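You operate a simulated robot arm through the tools that you are given. There is no shell and no other tool.

You are at the controls of a simulated robot arm. One attempt, no reset.

Task
Vent the air press, then load the bare 130 mm square tube.
Fine: watch the gauge fall to zero before the guard slide comes out; stand the capped tube in the low carton; then load the slide and push it in again. Set down upright: square tube, what you pick out.

The check looks at the end state, three seconds after you hand in, the way a careful person would. Anything else that was tipped, shoved, dropped, spilled or broken makes it a failure.

Robot
A 7-joint arm with a fingered hand, fixed in place. Base frame: the origin is on the floor under the middle of its stand, x ahead of it, y to its left, z up; the work surface is at about z = 880. Units: mm, rad, N and s.
It reaches about 1228 mm from its shoulder. Its first joint turns from -2.007 to 2.007 rad. Payload 5 kg.
The TCP is the grasp point between the finger pads, 32 mm short of the fingertips. In the tool frame z runs along the fingers and y along their closing line. The gripper opens to 160 mm; its body begins 89 mm behind the TCP. The gripper is a hand of 4 fingers: y runs from the thumb to the fingers, the wrist lies at [0, 0, -267] in the tool frame.
Orientation is told as [roll, pitch, yaw] about the base's x, y, z axes, in that order, counted from this pose: with the fingers straight down and closing along the base's y, the tool's x points along the base's -x, its y along +y and its z along -z.

Tools
- The arm moves only by the tool jog_arm. Its argument "commands" is a list of rows, each a list of 6 numbers: the shift along the base's x, y, z in units of 500 mm (1.0 is 500 mm), then the turn, a rotation vector about the base's x, y, z in units of 120 degrees (1.0 is 120 degrees). In form: [[tx, ty, tz, wx, wy, wz], ...]. A call has 1 to 20 rows; each row is the pose to reach, as a shift and turn from the pose commanded when the call began. A call with a number of a shift or a turn outside -1 to 1 is refused whole. Each row takes 0.2 s and may step no farther than 50 mm and 0.15 rad from the row before; otherwise, the whole call is refused. Where a pose cannot be reached the arm comes as near as it can. A force on the tool above 40 N (or 10 N above the force at the start of the call, whichever is more), or a blocked arm, ends the call early, and 0.2 s more pass. In this call time passes only in rows, and 0.2 s behind the last. The reply holds the time, the measured pose of the TCP, the force on the tool along the base axes, the opening and the grip force, in the units named above and with some noise, with the torque about the TCP (base axes, N m) and any sound that the robot's microphone picked up.
- Cameras (640 x 400 px; columns grow to the right, rows downward): "scene" is fixed at [401.3, 649.8, 1629.1]; the picture's right is [-0.93, -0.37, 0.00], its down [-0.20, 0.50, -0.85] and it looks along [0.31, -0.79, -0.53] (base axes); focal length 363 px, centre (320, 200). "wrist" rides on the gripper at [80, -4, -114] in the tool frame; the picture's right is [0.05, 1.00, 0.00], its down [-0.82, 0.04, -0.58] and it looks along [-0.58, 0.03, 0.82] (tool axes); focal length 265 px, centre (320, 200). There is no depth. A picture from a camera that has moved, and an enlarged one, comes with that camera's place and axes in the base frame and with its lens.
- capture(camera): a new picture of that camera. It takes no simulated time.
- move_column(by): slides the trunk up (or, below 0, down) by that many mm; the arm rides with it, the base frame stays. It gives what a move gives, with no picture.
- move_fingers(finger1, finger2, finger3, thumb_bend): sets how far each is bent, from 0 (flat) to 1 (curled in); at 0.3 the hand is open as for a grip, at 0.7 the pads meet at the TCP. One left out holds its place. A second passes; each finger stops where it meets its share of the squeeze, and holds until it gets a number again. It is the only way to open and close the hand. It gives what a move gives, with no picture; readings hold the bend of each and the force on the fingers (four entries, about 0 where the hand has none), thumb and palm.
- enlarge(camera, box): a new picture of the part [left, top, right, bottom] of that camera's present view, enlarged. It takes no simulated time.
- finish_job(): hands the job in; it is judged then, once.

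Nothing tells you positions but the pictures and the camera data. Unless the task says otherwise, let go and move clear before handing in.

The tools are called after "Emit:" as name(argument=value, ...) on one line, values as JSON. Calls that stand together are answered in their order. jog_arm: Moves the arm, as the interface text tells. Its arguments: {"type":"object","properties":{"commands":{"type":"array"}},"required":["commands"]} The other tools are called the same way: move_column (by) moves the trunk up or down; move_fingers (finger1, finger2, finger3, thumb_bend) moves the fingers one by one; capture (camera) takes a picture; enlarge (camera, box) takes an enlarged picture of a part of a camera's view; finish_job () hands the job in.

At the start:

```text
time_s: 0.0
ee_pos: [476.8, -397.4, 1198.6]
tcp_rot: [0.0, 0.0, 0.0]
force: [-0.3, 0.0, 0.5]
wrist_torque: [-0.01, 0.01, 0.02]
finger_gap: 160.1
grasp_force: 0.1
shape: jaw
bend: [0.3, 0.3, 0.3, 0.3]
finger forces: [0.0, 0.0, 0.0, 0.0, 0.0, 0.0]
trunk travel left (down, up): [-650.0, 340.0]
```

scene: 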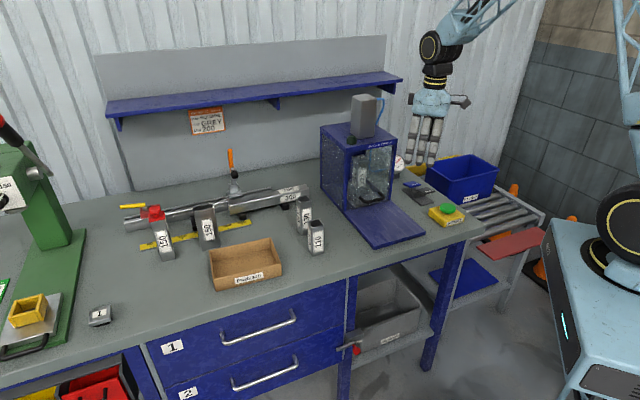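
wrist: 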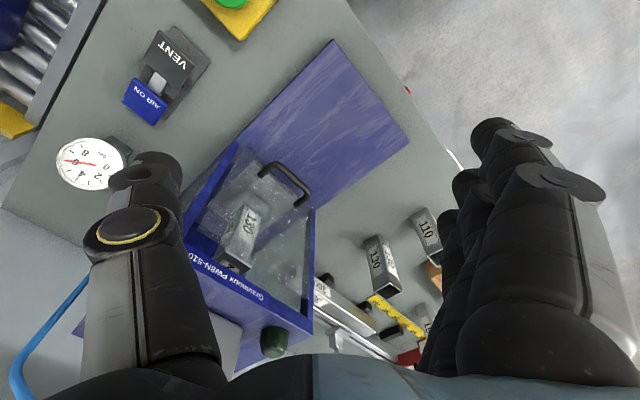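

I see a blue air press with a clear guard, a vent/air-on rocker and a gauge beside it, plus several labelled square tubes and a low carton. First I'll look closer to identify every item before moving.

Emit:
enlarge(camera="scene", box=[300, 80, 480, 260])

Emit:
enlarge(camera="scene", box=[110, 140, 350, 300])

Emit:
enlarge(camera="wrist", box=[0, 0, 320, 200])

Emit:
enlarge(camera="wrist", box=[180, 120, 480, 370])

```text
2.22 times, centred on (390, 170) of scene
camera zoom: at [401.3, 649.8, 1629.1], right [-0.93, -0.37, 0.0], down [-0.2, 0.5, -0.85], along [0.31, -0.79, -0.53], focal length 807 px, centre (164, 267)
```

zoom: 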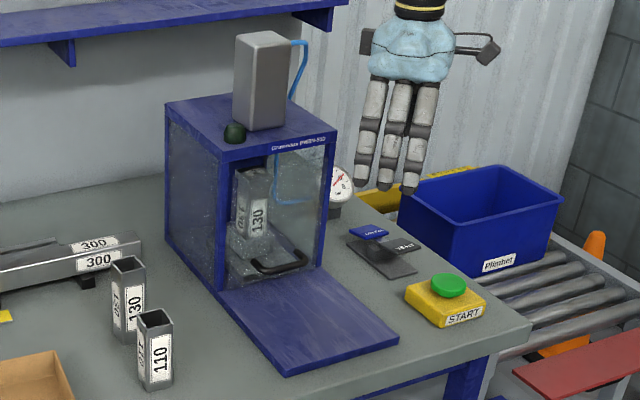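

```text
2.50 times, centred on (230, 220) of scene
camera zoom: at [401.3, 649.8, 1629.1], right [-0.93, -0.37, 0.0], down [-0.2, 0.5, -0.85], along [0.31, -0.79, -0.53], focal length 908 px, centre (545, 150)
```

zoom: 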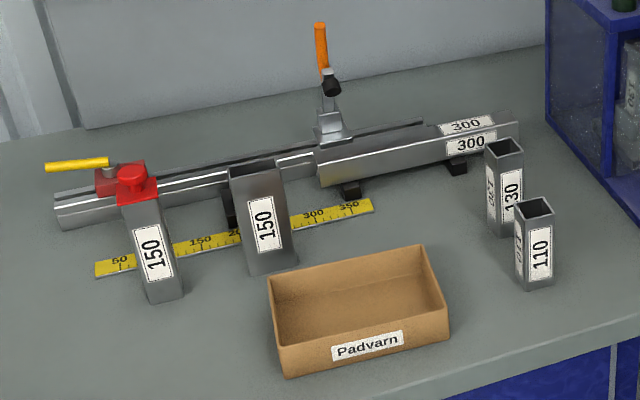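

```text
2.00 times, centred on (160, 100) of wrist
camera zoom: at [396.4, -400.1, 1312.1], right [-0.05, 1.0, 0.0], down [0.82, 0.04, 0.58], along [0.58, 0.03, -0.82], focal length 531 px, centre (640, 400)
```

zoom: 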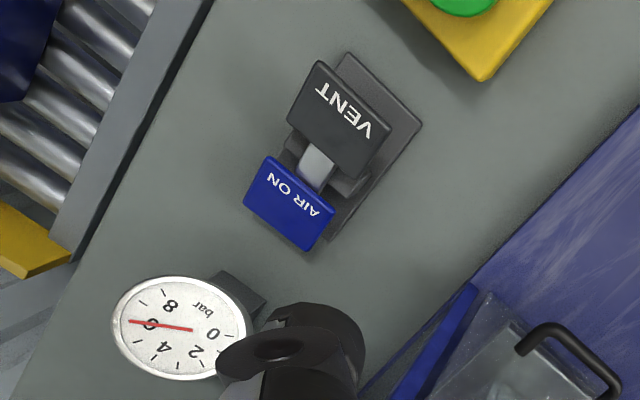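

```text
1.60 times, centred on (330, 245) of wrist
camera zoom: at [396.4, -400.1, 1312.1], right [-0.05, 1.0, 0.0], down [0.82, 0.04, 0.58], along [0.58, 0.03, -0.82], focal length 425 px, centre (304, 128)
```

zoom: 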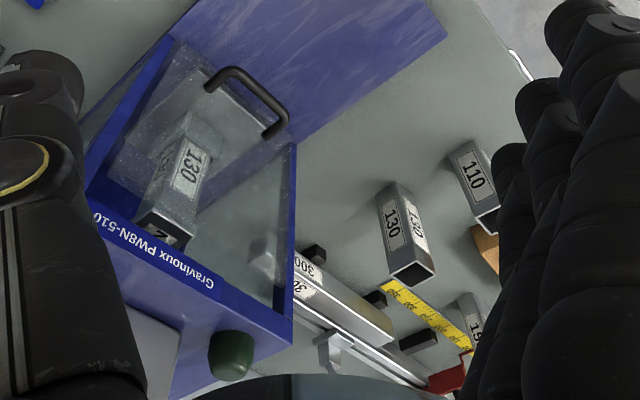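

The press holds a 130 tube behind the guard, and its gauge reads about 6 bar. The loose 130 and 110 tubes stand side by side, and the low carton is "Padvarn". I'll zoom in on each for accurate positions.

Emit:
enlarge(camera="scene", box=[280, 185, 344, 265])

Emit:
enlarge(camera="scene", box=[315, 120, 435, 255])

Emit:
enlarge(camera="scene", box=[380, 140, 480, 230])

Emit:
enlarge(camera="scene", box=[195, 225, 295, 295])

Emit:
enlarge(camera="scene", box=[110, 190, 230, 270])

Emit:
enlarge(camera="wrist", box=[180, 150, 320, 290])

```text
5.00 times, centred on (312, 225) of scene
camera zoom: at [401.3, 649.8, 1629.1], right [-0.93, -0.37, 0.0], down [-0.2, 0.5, -0.85], along [0.31, -0.79, -0.53], focal length 1816 px, centre (360, 75)
```

zoom: 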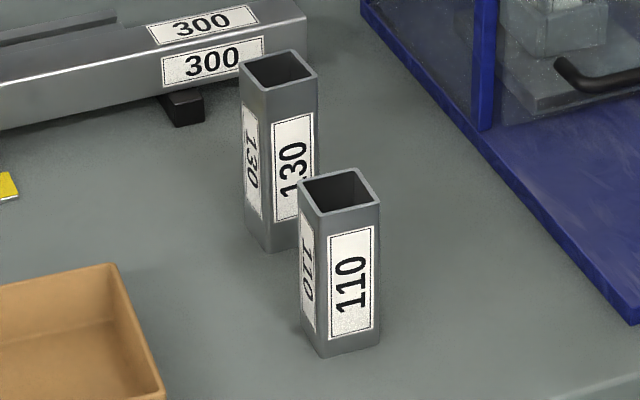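

```text
2.96 times, centred on (375, 188) of scene
camera zoom: at [401.3, 649.8, 1629.1], right [-0.93, -0.37, 0.0], down [-0.2, 0.5, -0.85], along [0.31, -0.79, -0.53], focal length 1076 px, centre (157, 237)
```

zoom: 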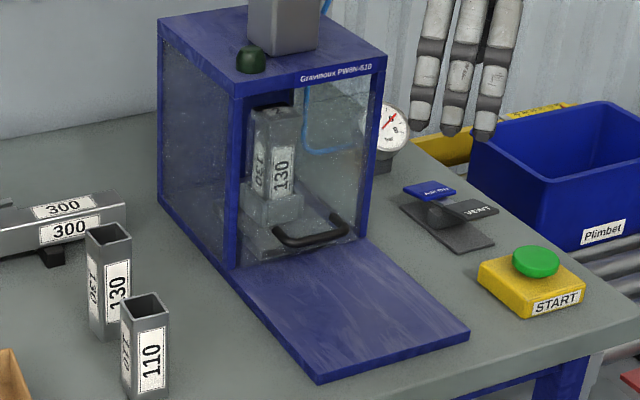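

```text
4.44 times, centred on (430, 185) of scene
camera zoom: at [401.3, 649.8, 1629.1], right [-0.93, -0.37, 0.0], down [-0.2, 0.5, -0.85], along [0.31, -0.79, -0.53], focal length 1614 px, centre (-169, 267)
```

zoom: 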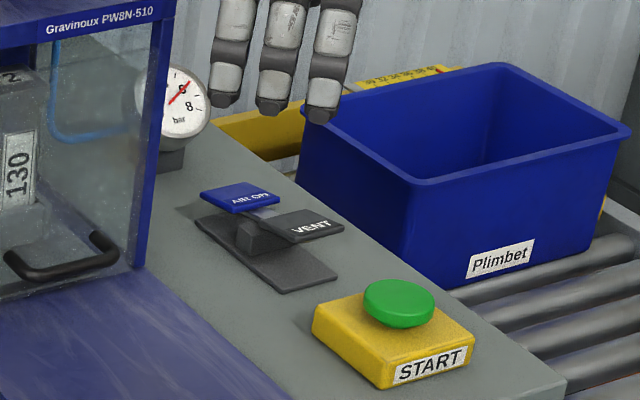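

```text
5.71 times, centred on (245, 260) of scene
camera zoom: at [401.3, 649.8, 1629.1], right [-0.93, -0.37, 0.0], down [-0.2, 0.5, -0.85], along [0.31, -0.79, -0.53], focal length 2075 px, centre (749, -143)
```

zoom: 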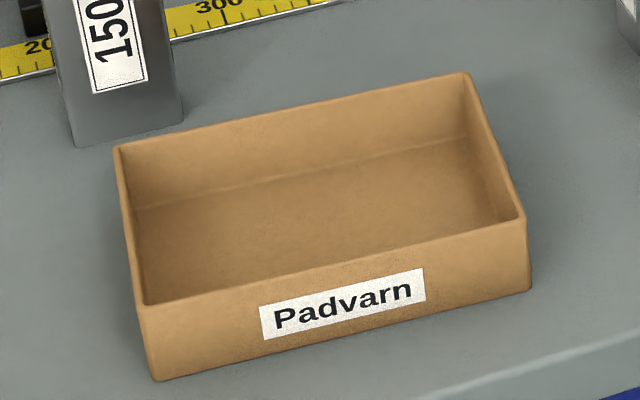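

```text
5.00 times, centred on (170, 230) of scene
camera zoom: at [401.3, 649.8, 1629.1], right [-0.93, -0.37, 0.0], down [-0.2, 0.5, -0.85], along [0.31, -0.79, -0.53], focal length 1816 px, centre (1070, 50)
```

zoom: 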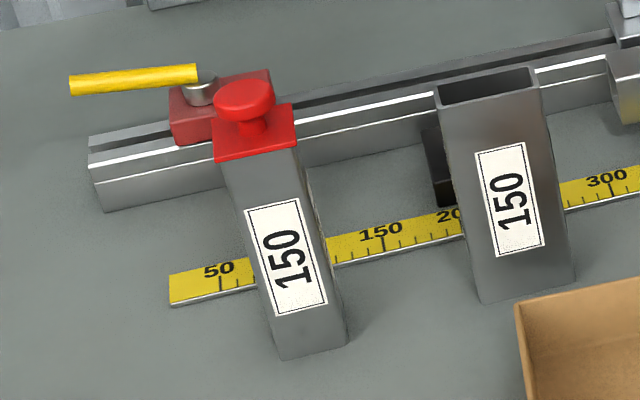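

```text
2.86 times, centred on (250, 220) of wrist
camera zoom: at [396.4, -400.1, 1312.1], right [-0.05, 1.0, 0.0], down [0.82, 0.04, 0.58], along [0.58, 0.03, -0.82], focal length 758 px, centre (520, 143)
```

zoom: 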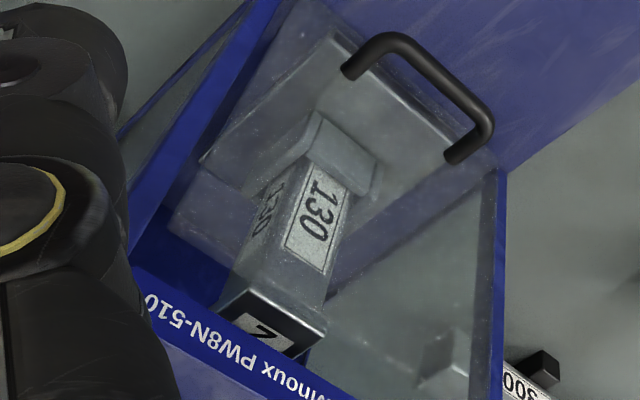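

The scene camera agrees with the known hand position. I take VENT to be a raised pad at about (457, -585, 938), the bare 130 tube at (820, -258), and the carton centre at (906, -21); the press is turned about -45°. Next I'll turn the hand to line up with the press, move above VENT and look again.

Emit:
jog_arm(commands=[[-0.005, -0.045, 0, 0, 0, 0.047], [-0.01, -0.09, 0, 0, 0, 0.094], [-0.015, -0.135, 0, 0, 0, 0.141], [-0.02, -0.18, 0, 0, 0, 0.188], [-0.025, -0.225, 0, 0, 0, 0.235], [-0.03, -0.27, 0, 0, 0, 0.282], [-0.035, -0.32, 0, 0, 0, 0.329], [-0.04, -0.36, 0, 0, 0, 0.375]])

Emit:
capture(camera="wrist")

Emit:
capture(camera="scene")

```text
time_s: 1.8
ee_pos: [451.9, -579.6, 1198.2]
tcp_rot: [-0.001, -0.002, 0.786]
force: [-0.7, -0.6, 0.1]
wrist_torque: [0.07, -0.01, 0.01]
finger_gap: 159.9
grasp_force: 0.1
shape: jaw
bend: [0.3, 0.3, 0.3, 0.3]
finger forces: [0.1, 0.0, 0.0, 0.0, 0.0, 0.1]
trunk travel left (down, up): [-650.0, 340.0]
```

```text
taken
camera wrist: at [398.8, -638.3, 1311.1], right [-0.74, 0.67, 0.0], down [0.55, 0.61, 0.58], along [0.39, 0.43, -0.82], focal length 265 px, centre (320, 200)
```

wrist: 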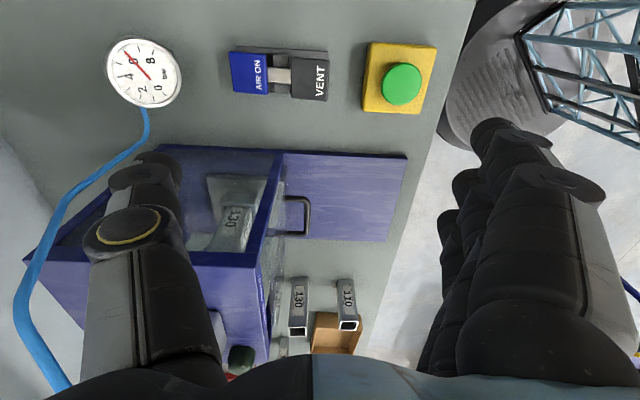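

```text
taken
```

scene: 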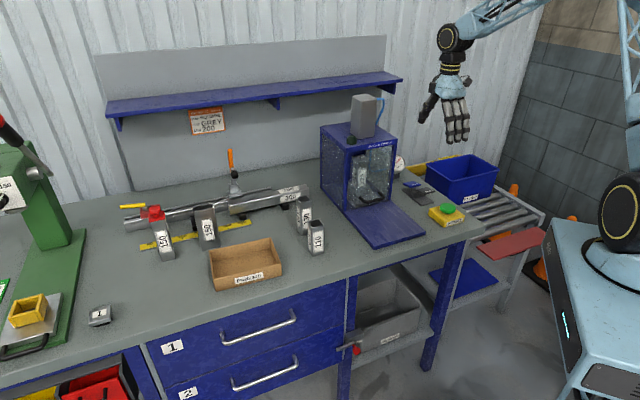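

The view is now aligned with the press. I'll enlarge the switch, gauge and handle areas for finer measurement before pressing VENT.

Emit:
enlarge(camera="wrist", box=[220, 30, 350, 120])

Emit:
enlarge(camera="wrist", box=[160, 140, 420, 300])

Emit:
enlarge(camera="scene", box=[320, 130, 480, 250])

```text
4.44 times, centred on (285, 75) of wrist
camera zoom: at [398.8, -638.3, 1311.1], right [-0.74, 0.67, 0.0], down [0.55, 0.61, 0.58], along [0.39, 0.43, -0.82], focal length 1180 px, centre (476, 756)
```

zoom: 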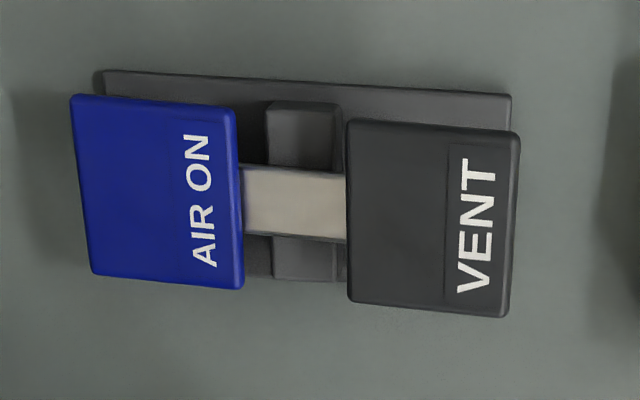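

```text
2.46 times, centred on (290, 220) of wrist
camera zoom: at [398.8, -638.3, 1311.1], right [-0.74, 0.67, 0.0], down [0.55, 0.61, 0.58], along [0.39, 0.43, -0.82], focal length 653 px, centre (394, 151)
```

zoom: 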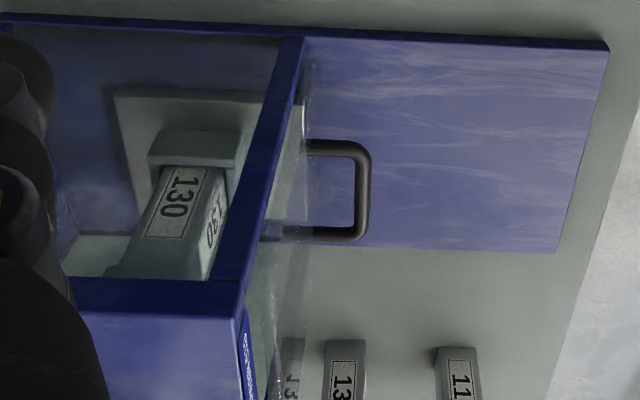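

```text
3.33 times, centred on (400, 190) of scene
camera zoom: at [401.3, 649.8, 1629.1], right [-0.93, -0.37, 0.0], down [-0.2, 0.5, -0.85], along [0.31, -0.79, -0.53], focal length 1210 px, centre (53, 233)
```

zoom: 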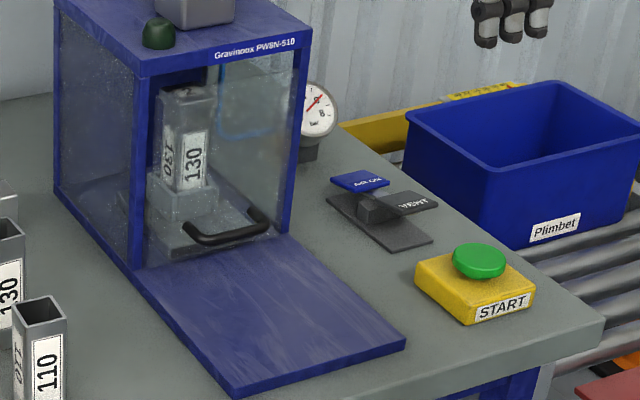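

The VENT pad measures about 50 mm square, centred near (456, -594) and raised at z ≈ 935. I'll close the hand into a compact probe and come down over it, staying clear of START.

Emit:
move_fingers(finger1=0.68, finger2=0.68, finger3=0.68, thumb_bend=0.68)

Emit:
jog_arm(commands=[[0, -0.007, -0.09, 0, 0, 0], [0, -0.014, -0.18, 0, 0, 0], [0, -0.02, -0.27, 0, 0, 0], [0, -0.022, -0.34, 0, 0, 0]])

Emit:
capture(camera="wrist")

Emit:
capture(camera="scene")

```text
time_s: 2.8
ee_pos: [454.5, -578.0, 1198.1]
tcp_rot: [0.001, 0.001, 0.787]
force: [0.3, -0.5, 0.5]
wrist_torque: [0.02, 0.0, 0.03]
finger_gap: 28.5
grasp_force: 0.0
shape: fingers
bend: [0.68, 0.68, 0.68, 0.68]
finger forces: [0.0, 0.0, 0.0, 0.0, 0.0, 0.0]
trunk travel left (down, up): [-650.0, 340.0]
```

```text
time_s: 3.8
ee_pos: [455.3, -591.7, 1030.7]
tcp_rot: [0.0, 0.0, 0.785]
force: [1.0, 0.2, -1.0]
wrist_torque: [0.06, 0.0, -0.01]
finger_gap: 28.7
grasp_force: 0.0
shape: fingers
bend: [0.68, 0.68, 0.68, 0.68]
finger forces: [0.0, 0.0, 0.1, 0.0, 0.0, 0.0]
trunk travel left (down, up): [-650.0, 340.0]
```

```text
taken
camera wrist: at [401.6, -649.7, 1143.5], right [-0.74, 0.67, 0.0], down [0.55, 0.61, 0.58], along [0.39, 0.43, -0.82], focal length 265 px, centre (320, 200)
```

wrist: 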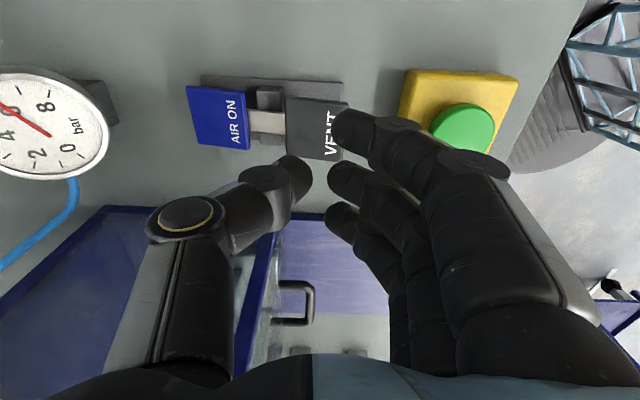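

```text
taken
```

scene: 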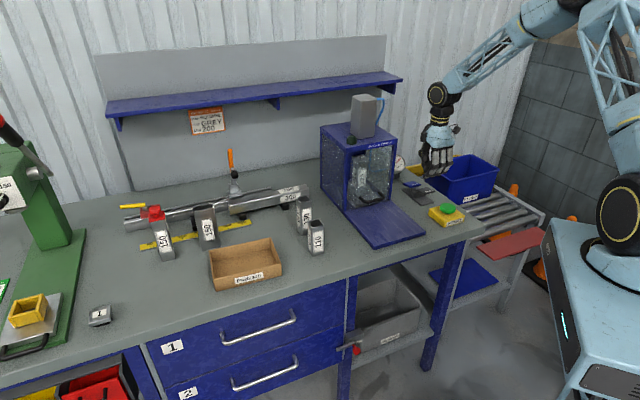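

The probe is centred over VENT, with START clear on the right. I'll descend quickly at first, then in small steps onto the pad.

Emit:
jog_arm(commands=[[0, 0, -0.05, 0, 0, 0], [0, 0, -0.09, 0, 0, 0], [0, 0, -0.11, 0, 0, 0], [0, 0, -0.12, 0, 0, 0], [0, 0, -0.13, 0, 0, 0], [0, 0, -0.14, 0, 0, 0]])

Emit:
capture(camera="wrist")

Emit:
enlarge(camera="scene", box=[380, 130, 480, 230])

```text
time_s: 5.2
ee_pos: [455.7, -587.5, 959.0]
tcp_rot: [0.0, 0.0, 0.785]
force: [0.3, -0.1, 0.8]
wrist_torque: [0.01, 0.01, -0.01]
finger_gap: 28.6
grasp_force: 0.1
shape: fingers
bend: [0.68, 0.68, 0.68, 0.68]
finger forces: [0.1, 0.1, 0.0, 0.0, 0.1, 0.1]
trunk travel left (down, up): [-650.0, 340.0]
```

```text
taken
camera wrist: at [402.1, -646.1, 1071.8], right [-0.74, 0.67, 0.0], down [0.55, 0.61, 0.58], along [0.39, 0.43, -0.82], focal length 265 px, centre (320, 200)
```

wrist: 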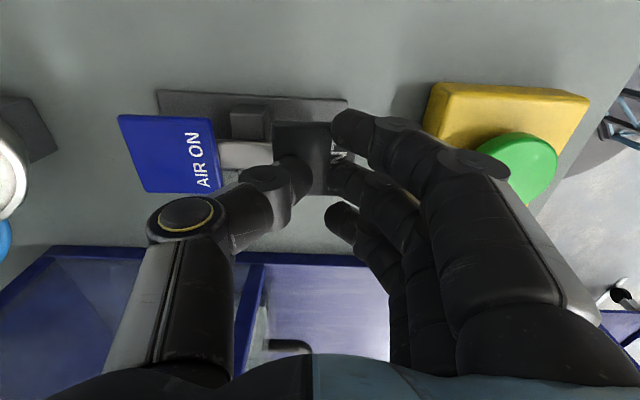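

```text
4.00 times, centred on (430, 180) of scene
camera zoom: at [401.3, 649.8, 1629.1], right [-0.93, -0.37, 0.0], down [-0.2, 0.5, -0.85], along [0.31, -0.79, -0.53], focal length 1453 px, centre (-120, 280)
```

zoom: 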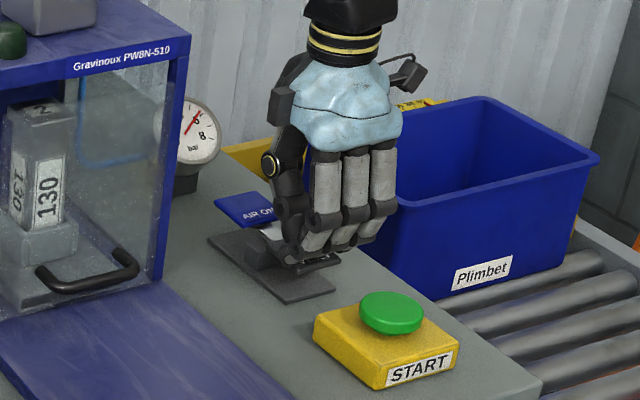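

No contact yet at z = 959, and the hand is correctly over VENT. I'll keep going down in small steps.

Emit:
jog_arm(commands=[[-0.004, -0.008, -0.01, 0, 0, 0], [-0.004, -0.008, -0.02, 0, 0, 0], [-0.004, -0.008, -0.03, 0, 0, 0], [-0.004, -0.008, -0.04, 0, 0, 0], [-0.004, -0.008, -0.05, 0, 0, 0]])

Emit:
capture(camera="wrist")

Emit:
enlarge(camera="scene", box=[380, 130, 480, 230])

```text
time_s: 6.1
ee_pos: [453.8, -592.8, 946.6]
tcp_rot: [-0.008, 0.003, 0.786]
force: [-1.6, 3.9, 22.1]
wrist_torque: [0.22, -0.05, 0.04]
finger_gap: 22.5
grasp_force: 12.0
shape: fingers
bend: [0.68, 0.68, 0.68, 0.73]
finger forces: [0.1, 3.6, 3.2, 0.0, 16.9, 0.0]
trunk travel left (down, up): [-650.0, 340.0]
stopped in row 4: the force on the tool passed its limit at 47 N (the readings are from after the stop); the commanded pose is now the measured one
```

```text
taken
camera wrist: at [400.5, -650.8, 1060.1], right [-0.74, 0.67, -0.01], down [0.54, 0.61, 0.58], along [0.39, 0.42, -0.82], focal length 265 px, centre (320, 200)
```

wrist: 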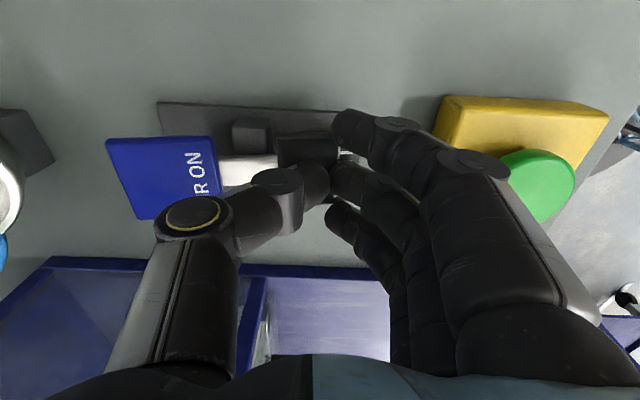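

```text
4.00 times, centred on (430, 180) of scene
camera zoom: at [401.3, 649.8, 1629.1], right [-0.93, -0.37, 0.0], down [-0.2, 0.5, -0.85], along [0.31, -0.79, -0.53], focal length 1453 px, centre (-120, 280)
```

zoom: 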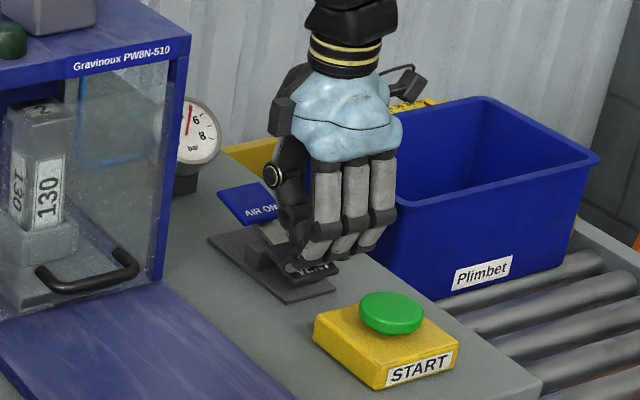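

The rocker has tipped: VENT is down, AIR ON is up, and the gauge needle has started to fall. I'll lift the hand away and watch the gauge.

Emit:
jog_arm(commands=[[0, 0, 0.03, 0, 0, 0], [0, 0, 0.08, 0, 0, 0], [0, 0, 0.16, 0, 0, 0], [0, 0, 0.25, 0, 0, 0], [0, 0, 0.34, 0, 0, 0], [0, 0, 0.43, 0, 0, 0]])

Emit:
enlarge(camera="scene", box=[380, 130, 480, 230])

Emit:
capture(camera="wrist")

```text
time_s: 7.5
ee_pos: [457.5, -594.6, 1161.9]
tcp_rot: [-0.005, 0.0, 0.786]
force: [-0.2, 0.2, 0.6]
wrist_torque: [-0.04, -0.01, 0.01]
finger_gap: 28.2
grasp_force: 0.1
shape: fingers
bend: [0.68, 0.68, 0.68, 0.68]
finger forces: [0.0, 0.0, 0.0, 0.0, 0.0, 0.0]
trunk travel left (down, up): [-650.0, 340.0]
```

```text
4.00 times, centred on (430, 180) of scene
camera zoom: at [401.3, 649.8, 1629.1], right [-0.93, -0.37, 0.0], down [-0.2, 0.5, -0.85], along [0.31, -0.79, -0.53], focal length 1453 px, centre (-120, 280)
```

zoom: 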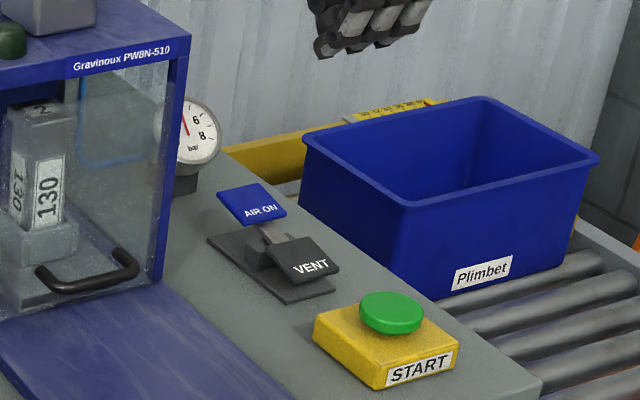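

```text
taken
camera wrist: at [402.5, -651.8, 1275.5], right [-0.74, 0.67, 0.0], down [0.55, 0.61, 0.58], along [0.39, 0.43, -0.82], focal length 265 px, centre (320, 200)
```

wrist: 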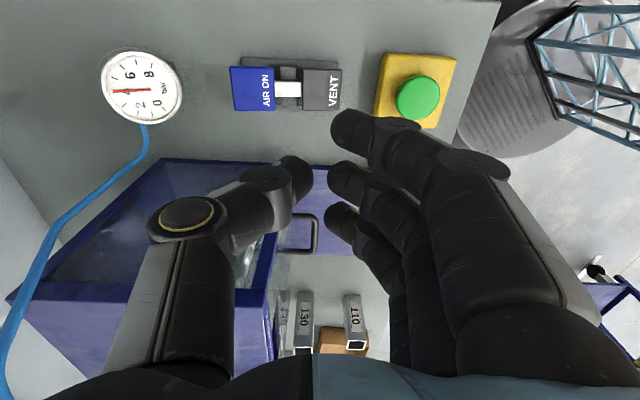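

VENT has latched down and the gauge is falling. The guard is a tall clear plate, and its U-handle bar runs between about (651, -405) and (591, -463) at z ≈ 945. I'll swing to a tilted approach in front of the handle while the pressure drops, then check the gauge again.

Emit:
jog_arm(commands=[[0.01, 0.039, -0.01, -0.03, -0.03, 0], [0.025, 0.08, -0.02, -0.06, -0.06, 0], [0.037, 0.12, -0.03, -0.09, -0.09, 0], [0.05, 0.16, -0.045, -0.12, -0.12, 0], [0.062, 0.2, -0.06, -0.15, -0.15, 0], [0.075, 0.24, -0.07, -0.18, -0.18, 0], [0.087, 0.28, -0.085, -0.21, -0.21, 0], [0.1, 0.32, -0.1, -0.24, -0.24, 0], [0.112, 0.36, -0.11, -0.27, -0.27, 0], [0.125, 0.389, -0.124, -0.3064, -0.3064, 0]])

Emit:
capture(camera="wrist")

Emit:
enlarge(camera="scene", box=[320, 100, 480, 260])

Emit:
enlarge(camera="scene", box=[385, 145, 425, 185])

```text
time_s: 9.9
ee_pos: [381.7, -516.6, 1099.2]
tcp_rot: [-0.915, 0.0, 0.49]
force: [-1.2, -0.7, -0.6]
wrist_torque: [0.01, -0.07, 0.1]
finger_gap: 28.0
grasp_force: 0.1
shape: fingers
bend: [0.68, 0.68, 0.68, 0.68]
finger forces: [0.1, 0.0, 0.0, 0.0, 0.1, 0.0]
trunk travel left (down, up): [-650.0, 340.0]
stopped in row 10: the arm was blocked; the commanded pose is now the measured one
```

```text
taken
camera wrist: at [269.4, -477.0, 1171.4], right [-0.33, 0.51, -0.79], down [0.49, 0.81, 0.32], along [0.8, -0.28, -0.52], focal length 265 px, centre (320, 200)
```

wrist: 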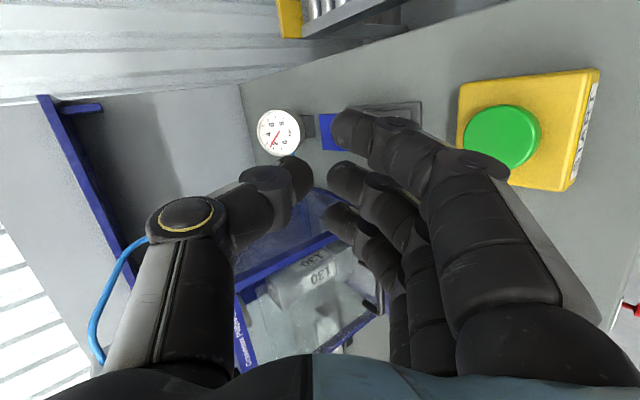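

```text
2.50 times, centred on (400, 180) of scene
camera zoom: at [401.3, 649.8, 1629.1], right [-0.93, -0.37, 0.0], down [-0.2, 0.5, -0.85], along [0.31, -0.79, -0.53], focal length 908 px, centre (120, 250)
```

zoom: 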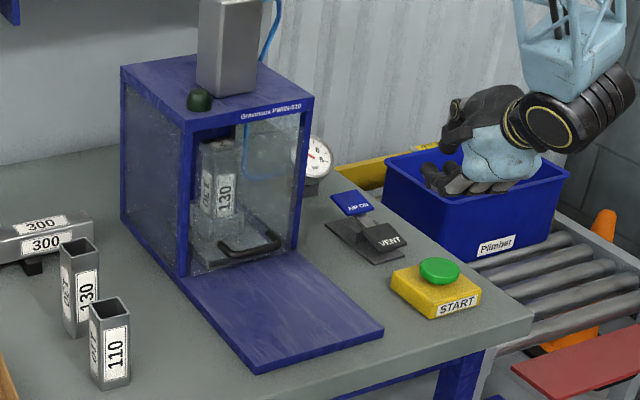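

```text
10.00 times, centred on (405, 165) of scene
camera zoom: at [401.3, 649.8, 1629.1], right [-0.93, -0.37, 0.0], down [-0.2, 0.5, -0.85], along [0.31, -0.79, -0.53], focal length 3631 px, centre (-530, 550)
```

zoom: 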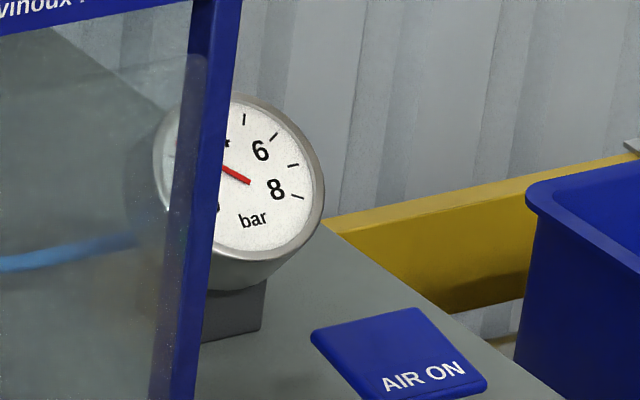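

The arm stopped short: it is at (382, -517) with yaw 0.49 rather than at the tilted pose I asked for, and it touched nothing. I'll look at the arm's configuration before choosing a better approach; the gauge is down to about 3.

Emit:
capture(camera="scene")

Emit:
enlarge(camera="scene", box=[420, 0, 640, 200])

```text
taken
```

scene: 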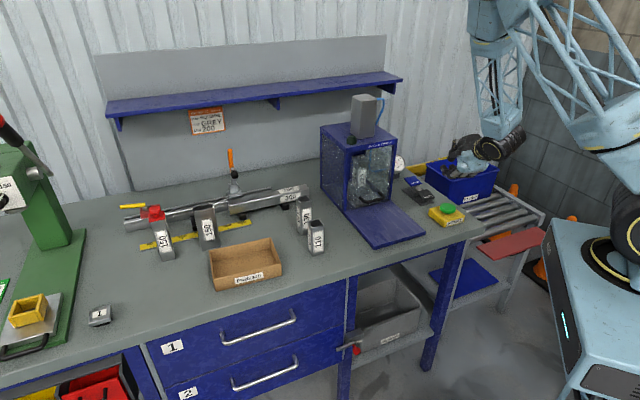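

```text
2.00 times, centred on (530, 100) of scene
camera zoom: at [401.3, 649.8, 1629.1], right [-0.93, -0.37, 0.0], down [-0.2, 0.5, -0.85], along [0.31, -0.79, -0.53], focal length 726 px, centre (-100, 400)
```

zoom: 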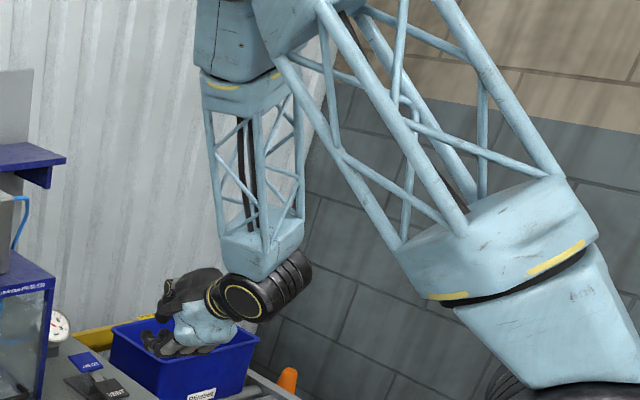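

The shoulder-to-wrist distance is too short here, so the elbow is folded to its limit. I'll raise the hand, then lower the trunk so the forearm comes in more level for the tilted approach.

Emit:
jog_arm(commands=[[0.01, 0.01, 0.08, 0, 0, 0], [0.03, 0.03, 0.16, 0, 0, 0.02], [0.06, 0.06, 0.24, 0, 0, 0.05], [0.1, 0.1, 0.32, 0, 0, 0.08], [0.15, 0.14, 0.39, 0, 0, 0.11], [0.2, 0.18, 0.46, 0, 0, 0.141]])

Emit:
capture(camera="scene")

Emit:
enlarge(camera="scene", box=[385, 145, 425, 185])

```text
time_s: 11.3
ee_pos: [474.2, -442.1, 1331.1]
tcp_rot: [-0.914, -0.001, 0.753]
force: [4.5, 3.3, 0.4]
wrist_torque: [-0.12, 0.19, -0.35]
finger_gap: 27.9
grasp_force: 0.1
shape: fingers
bend: [0.68, 0.68, 0.68, 0.68]
finger forces: [0.0, 0.0, 0.0, 0.1, 0.0, 0.1]
trunk travel left (down, up): [-650.0, 340.0]
```

```text
taken
```

scene: 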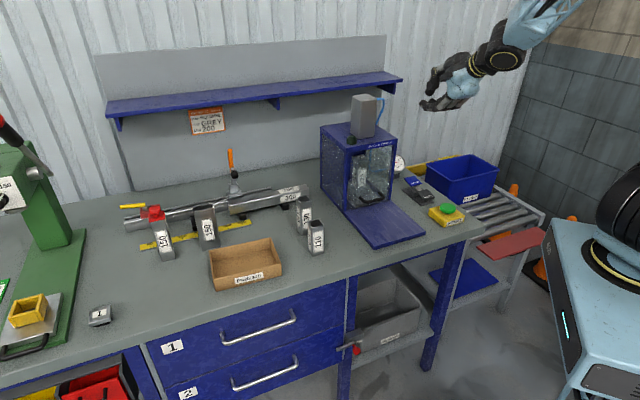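

```text
10.00 times, centred on (405, 165) of scene
camera zoom: at [401.3, 649.8, 1629.1], right [-0.93, -0.37, 0.0], down [-0.2, 0.5, -0.85], along [0.31, -0.79, -0.53], focal length 3631 px, centre (-530, 550)
```

zoom: 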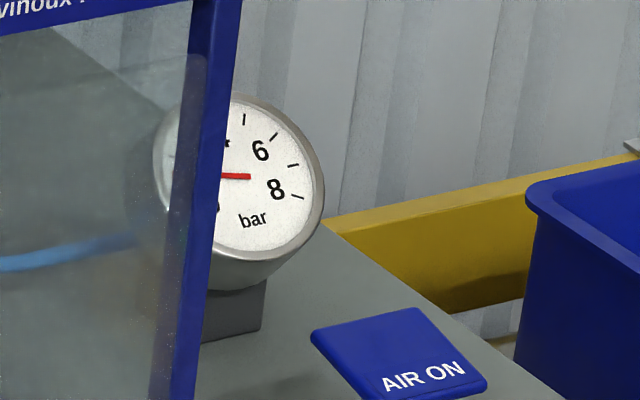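

The hand and forearm are now well aligned for this tilt. I'll lower the trunk 300 mm, keeping that arm configuration; the gauge is still falling, now at about 1–2.

Emit:
move_column(by=-300)

Emit:
capture(camera="scene")

Emit:
capture(camera="wrist")

Emit:
enlarge(camera="scene", box=[385, 145, 425, 185])

```text
time_s: 14.3
ee_pos: [491.2, -427.2, 1031.4]
tcp_rot: [-0.915, 0.001, 0.787]
force: [0.0, 0.6, 0.2]
wrist_torque: [0.03, -0.01, -0.01]
finger_gap: 28.0
grasp_force: 0.0
shape: fingers
bend: [0.68, 0.68, 0.68, 0.68]
finger forces: [0.0, 0.1, 0.1, 0.0, 0.0, 0.0]
trunk travel left (down, up): [-350.0, 640.0]
```

```text
taken
```

scene: 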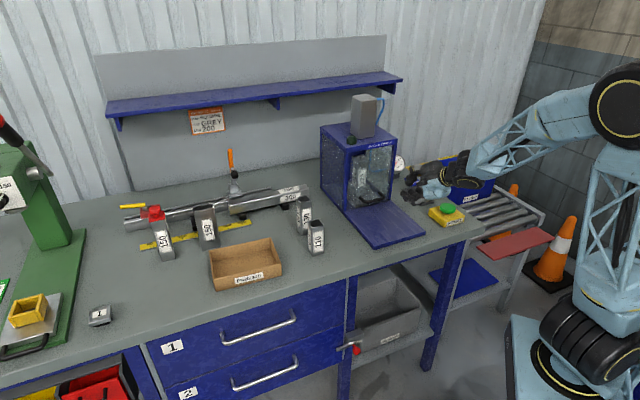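

```text
taken
camera wrist: at [372.4, -419.9, 1103.3], right [-0.47, 0.39, -0.79], down [0.23, 0.92, 0.32], along [0.85, -0.04, -0.52], focal length 265 px, centre (320, 200)
```

wrist: 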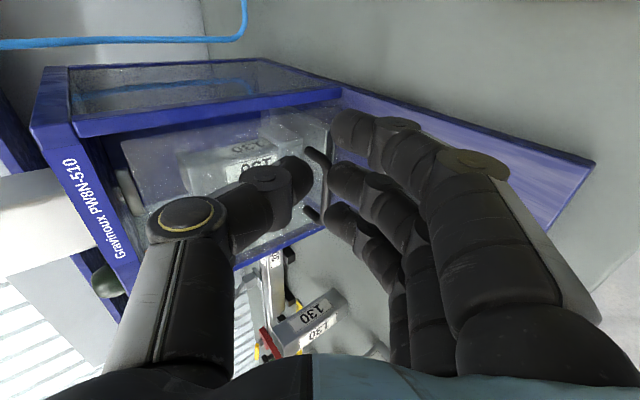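

```text
10.00 times, centred on (405, 165) of scene
camera zoom: at [401.3, 649.8, 1629.1], right [-0.93, -0.37, 0.0], down [-0.2, 0.5, -0.85], along [0.31, -0.79, -0.53], focal length 3631 px, centre (-530, 550)
```

zoom: 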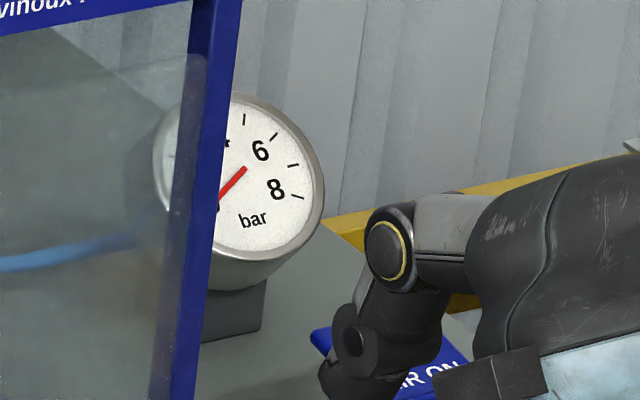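

The needle now points down toward 0. I'll take a closer look at the handle from here and confirm the gauge stays put.

Emit:
enlarge(camera="wrist", box=[260, 110, 380, 240])

Emit:
enlarge(camera="scene", box=[330, 120, 470, 250])

```text
3.08 times, centred on (320, 175) of wrist
camera zoom: at [372.4, -419.9, 1103.3], right [-0.47, 0.39, -0.79], down [0.23, 0.92, 0.32], along [0.85, -0.04, -0.52], focal length 817 px, centre (320, 277)
```

zoom: 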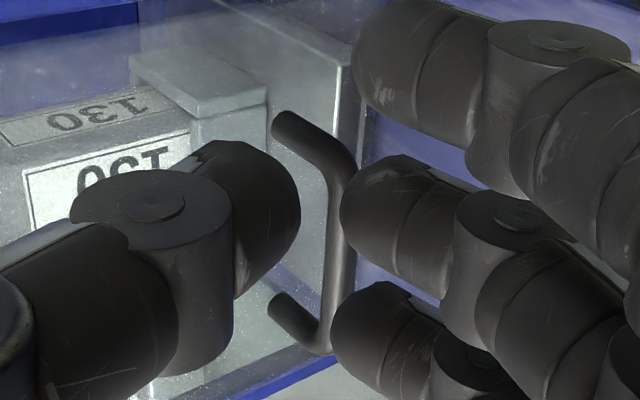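

```text
3.08 times, centred on (400, 185) of scene
camera zoom: at [401.3, 649.8, 1629.1], right [-0.93, -0.37, 0.0], down [-0.2, 0.5, -0.85], along [0.31, -0.79, -0.53], focal length 1117 px, centre (74, 246)
```

zoom: 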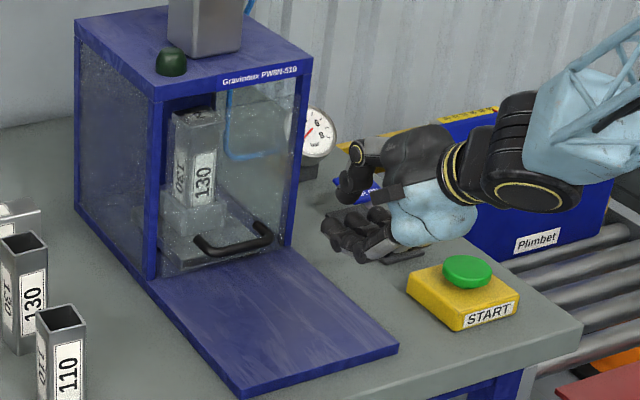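

The gauge reads 0 and the handle bar sits at about (621, -435, 945), consistent across views. I'll line up 50 mm short of it along the tool axis and check.

Emit:
jog_arm(commands=[[0.05, 0.015, -0.025, 0, 0, 0], [0.1, 0.03, -0.05, 0, 0, 0], [0.15, 0.042, -0.075, 0, 0, 0], [0.19, 0.054, -0.097, 0, 0, 0], [0.19, 0.054, -0.097, 0, 0, 0]])

Emit:
capture(camera="wrist")

Emit:
enlarge(camera="wrist", box=[240, 120, 400, 280])

Emit:
enlarge(camera="scene", box=[330, 120, 470, 250])

Emit:
enlarge(camera="scene", box=[385, 145, 425, 185])

```text
time_s: 15.5
ee_pos: [585.8, -399.7, 982.7]
tcp_rot: [-0.914, 0.003, 0.786]
force: [0.7, -0.1, 0.3]
wrist_torque: [-0.01, -0.02, -0.03]
finger_gap: 28.1
grasp_force: 0.1
shape: fingers
bend: [0.68, 0.68, 0.68, 0.68]
finger forces: [0.1, 0.0, 0.0, 0.0, 0.0, 0.0]
trunk travel left (down, up): [-350.0, 640.0]
```

```text
taken
camera wrist: at [467.0, -393.6, 1055.1], right [-0.47, 0.39, -0.79], down [0.23, 0.92, 0.32], along [0.85, -0.04, -0.52], focal length 265 px, centre (320, 200)
```

wrist: 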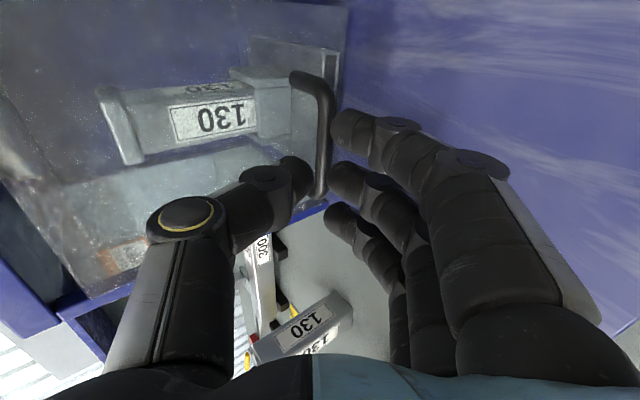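

```text
2.50 times, centred on (320, 200) of wrist
camera zoom: at [467.0, -393.6, 1055.1], right [-0.47, 0.39, -0.79], down [0.23, 0.92, 0.32], along [0.85, -0.04, -0.52], focal length 664 px, centre (320, 200)
```

zoom: 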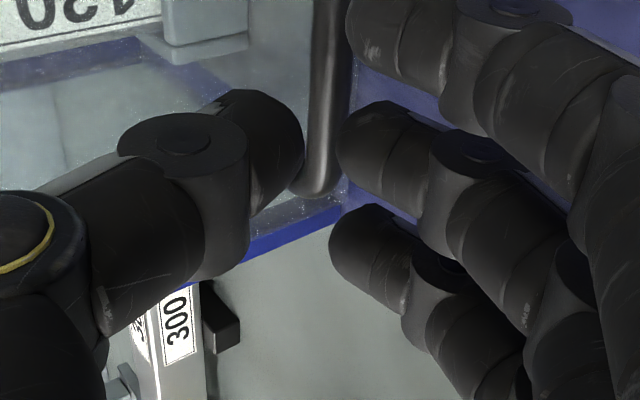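

```text
3.08 times, centred on (400, 185) of scene
camera zoom: at [401.3, 649.8, 1629.1], right [-0.93, -0.37, 0.0], down [-0.2, 0.5, -0.85], along [0.31, -0.79, -0.53], focal length 1117 px, centre (74, 246)
```

zoom: 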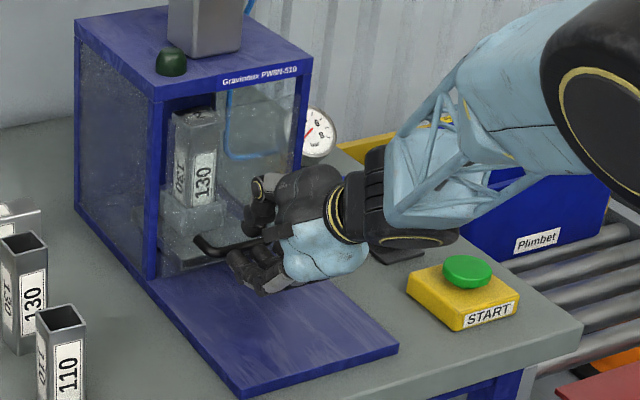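

```text
10.00 times, centred on (405, 165) of scene
camera zoom: at [401.3, 649.8, 1629.1], right [-0.93, -0.37, 0.0], down [-0.2, 0.5, -0.85], along [0.31, -0.79, -0.53], focal length 3631 px, centre (-530, 550)
```

zoom: 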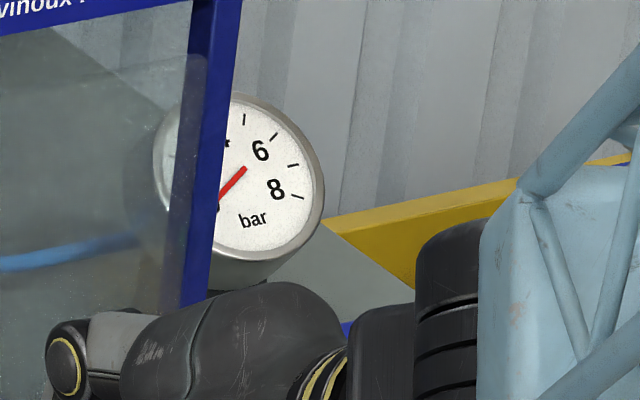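

The gauge is steady at zero. The bar is about 3 mm toward the finger side and the fingertips are a bit too close together for it, so I'll open slightly and re-check.

Emit:
move_fingers(finger1=0.61, finger2=0.61, finger3=0.61, thumb_bend=0.62)

Emit:
enlarge(camera="wrist", box=[240, 80, 400, 240])

Emit:
enlarge(camera="scene", box=[350, 150, 430, 220])

```text
time_s: 16.5
ee_pos: [584.8, -400.4, 982.3]
tcp_rot: [-0.914, 0.002, 0.787]
force: [-0.8, -0.5, 0.1]
wrist_torque: [-0.03, 0.01, 0.0]
finger_gap: 47.2
grasp_force: 0.0
shape: fingers
bend: [0.61, 0.61, 0.61, 0.62]
finger forces: [0.0, 0.1, 0.0, 0.0, 0.0, 0.0]
trunk travel left (down, up): [-350.0, 640.0]
```

```text
2.50 times, centred on (320, 160) of wrist
camera zoom: at [466.6, -393.7, 1055.3], right [-0.47, 0.39, -0.79], down [0.23, 0.92, 0.32], along [0.85, -0.04, -0.52], focal length 664 px, centre (320, 300)
```

zoom: 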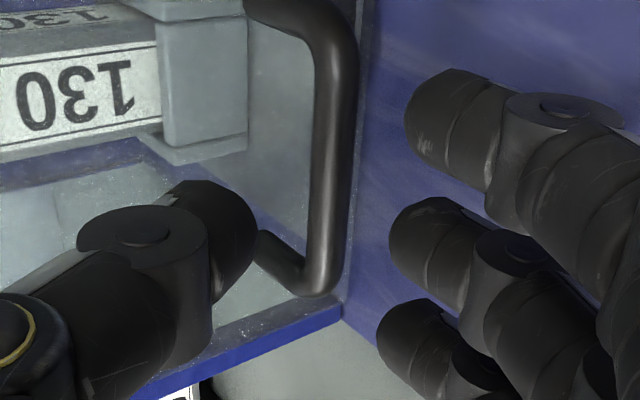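

```text
5.71 times, centred on (390, 185) of scene
camera zoom: at [401.3, 649.8, 1629.1], right [-0.93, -0.37, 0.0], down [-0.2, 0.5, -0.85], along [0.31, -0.79, -0.53], focal length 2075 px, centre (-80, 286)
```

zoom: 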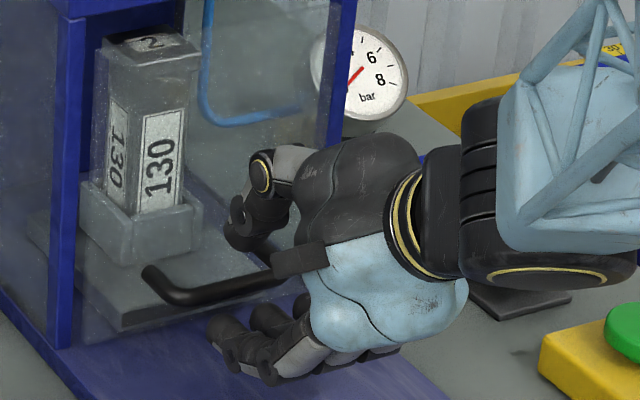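

The bar is well centred in the open gap, about 3 mm toward the fingers. I'll advance along the tool axis to put the thumb behind the bar.

Emit:
jog_arm(commands=[[0.01, -0.01, -0.015, 0, 0, 0], [0.02, -0.02, -0.027, 0, 0, 0], [0.03, -0.03, -0.039, 0, 0, 0], [0.042, -0.042, -0.053, 0, 0, 0], [0.053, -0.053, -0.066, 0, 0, 0]])

Emit:
enlarge(camera="wrist", box=[240, 100, 400, 260])

Emit:
enlarge(camera="scene", box=[350, 150, 430, 220])

```text
time_s: 17.7
ee_pos: [609.7, -425.6, 950.8]
tcp_rot: [-0.915, 0.003, 0.787]
force: [-4.8, 5.5, 0.2]
wrist_torque: [0.03, -0.02, -0.01]
finger_gap: 42.9
grasp_force: 3.6
shape: fingers
bend: [0.61, 0.61, 0.61, 0.64]
finger forces: [0.0, 0.1, 0.0, 0.0, 6.9, 0.0]
trunk travel left (down, up): [-350.0, 640.0]
```

```text
2.50 times, centred on (320, 180) of wrist
camera zoom: at [491.6, -418.8, 1022.8], right [-0.47, 0.39, -0.79], down [0.23, 0.92, 0.32], along [0.85, -0.04, -0.52], focal length 664 px, centre (320, 250)
```

zoom: 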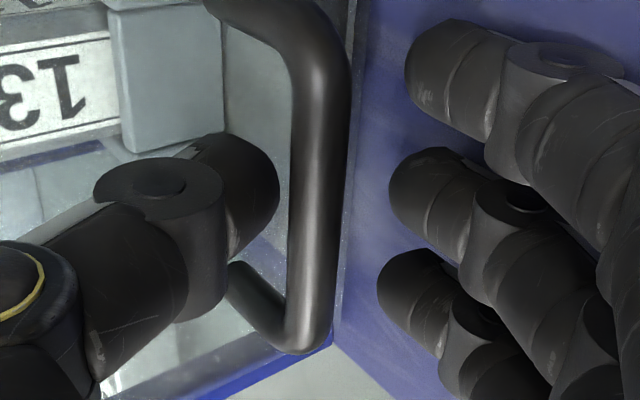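

```text
5.71 times, centred on (390, 185) of scene
camera zoom: at [401.3, 649.8, 1629.1], right [-0.93, -0.37, 0.0], down [-0.2, 0.5, -0.85], along [0.31, -0.79, -0.53], focal length 2075 px, centre (-80, 286)
```

zoom: 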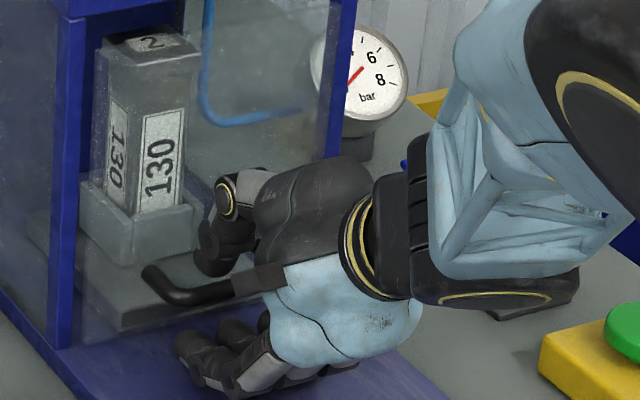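

The thumb tip is lightly touching the guard plate (about 7 N) and has the bar beside it. I'll close the hand on the bar.

Emit:
move_fingers(finger1=0.72, finger2=0.72, finger3=0.72, thumb_bend=0.75)

Emit:
enlarge(camera="wrist", box=[240, 100, 400, 260])

Emit:
enlarge(camera="scene", box=[350, 150, 430, 220])

```text
time_s: 18.7
ee_pos: [611.1, -426.6, 950.9]
tcp_rot: [-0.915, 0.002, 0.788]
force: [4.1, -3.9, 1.3]
wrist_torque: [-0.02, -0.05, 0.02]
finger_gap: 21.5
grasp_force: 7.2
shape: fingers
bend: [0.71, 0.71, 0.71, 0.71]
finger forces: [1.8, 2.2, 1.8, 0.0, 9.0, 0.0]
trunk travel left (down, up): [-350.0, 640.0]
```

```text
2.50 times, centred on (320, 180) of wrist
camera zoom: at [492.4, -419.3, 1022.5], right [-0.47, 0.39, -0.79], down [0.23, 0.92, 0.32], along [0.85, -0.04, -0.52], focal length 664 px, centre (320, 250)
```

zoom: 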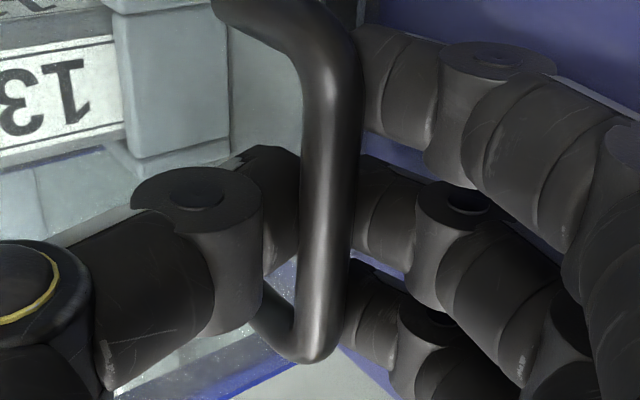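

```text
5.71 times, centred on (390, 185) of scene
camera zoom: at [401.3, 649.8, 1629.1], right [-0.93, -0.37, 0.0], down [-0.2, 0.5, -0.85], along [0.31, -0.79, -0.53], focal length 2075 px, centre (-80, 286)
```

zoom: 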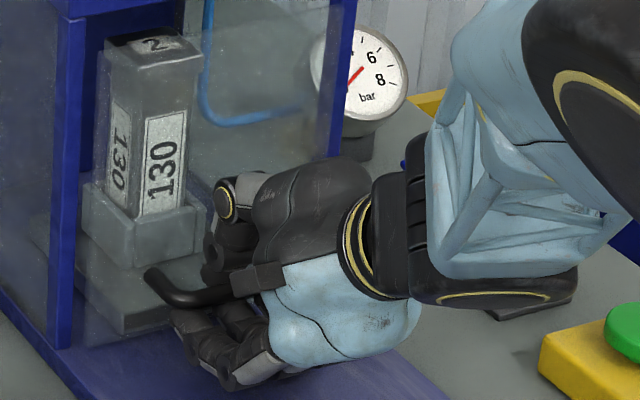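

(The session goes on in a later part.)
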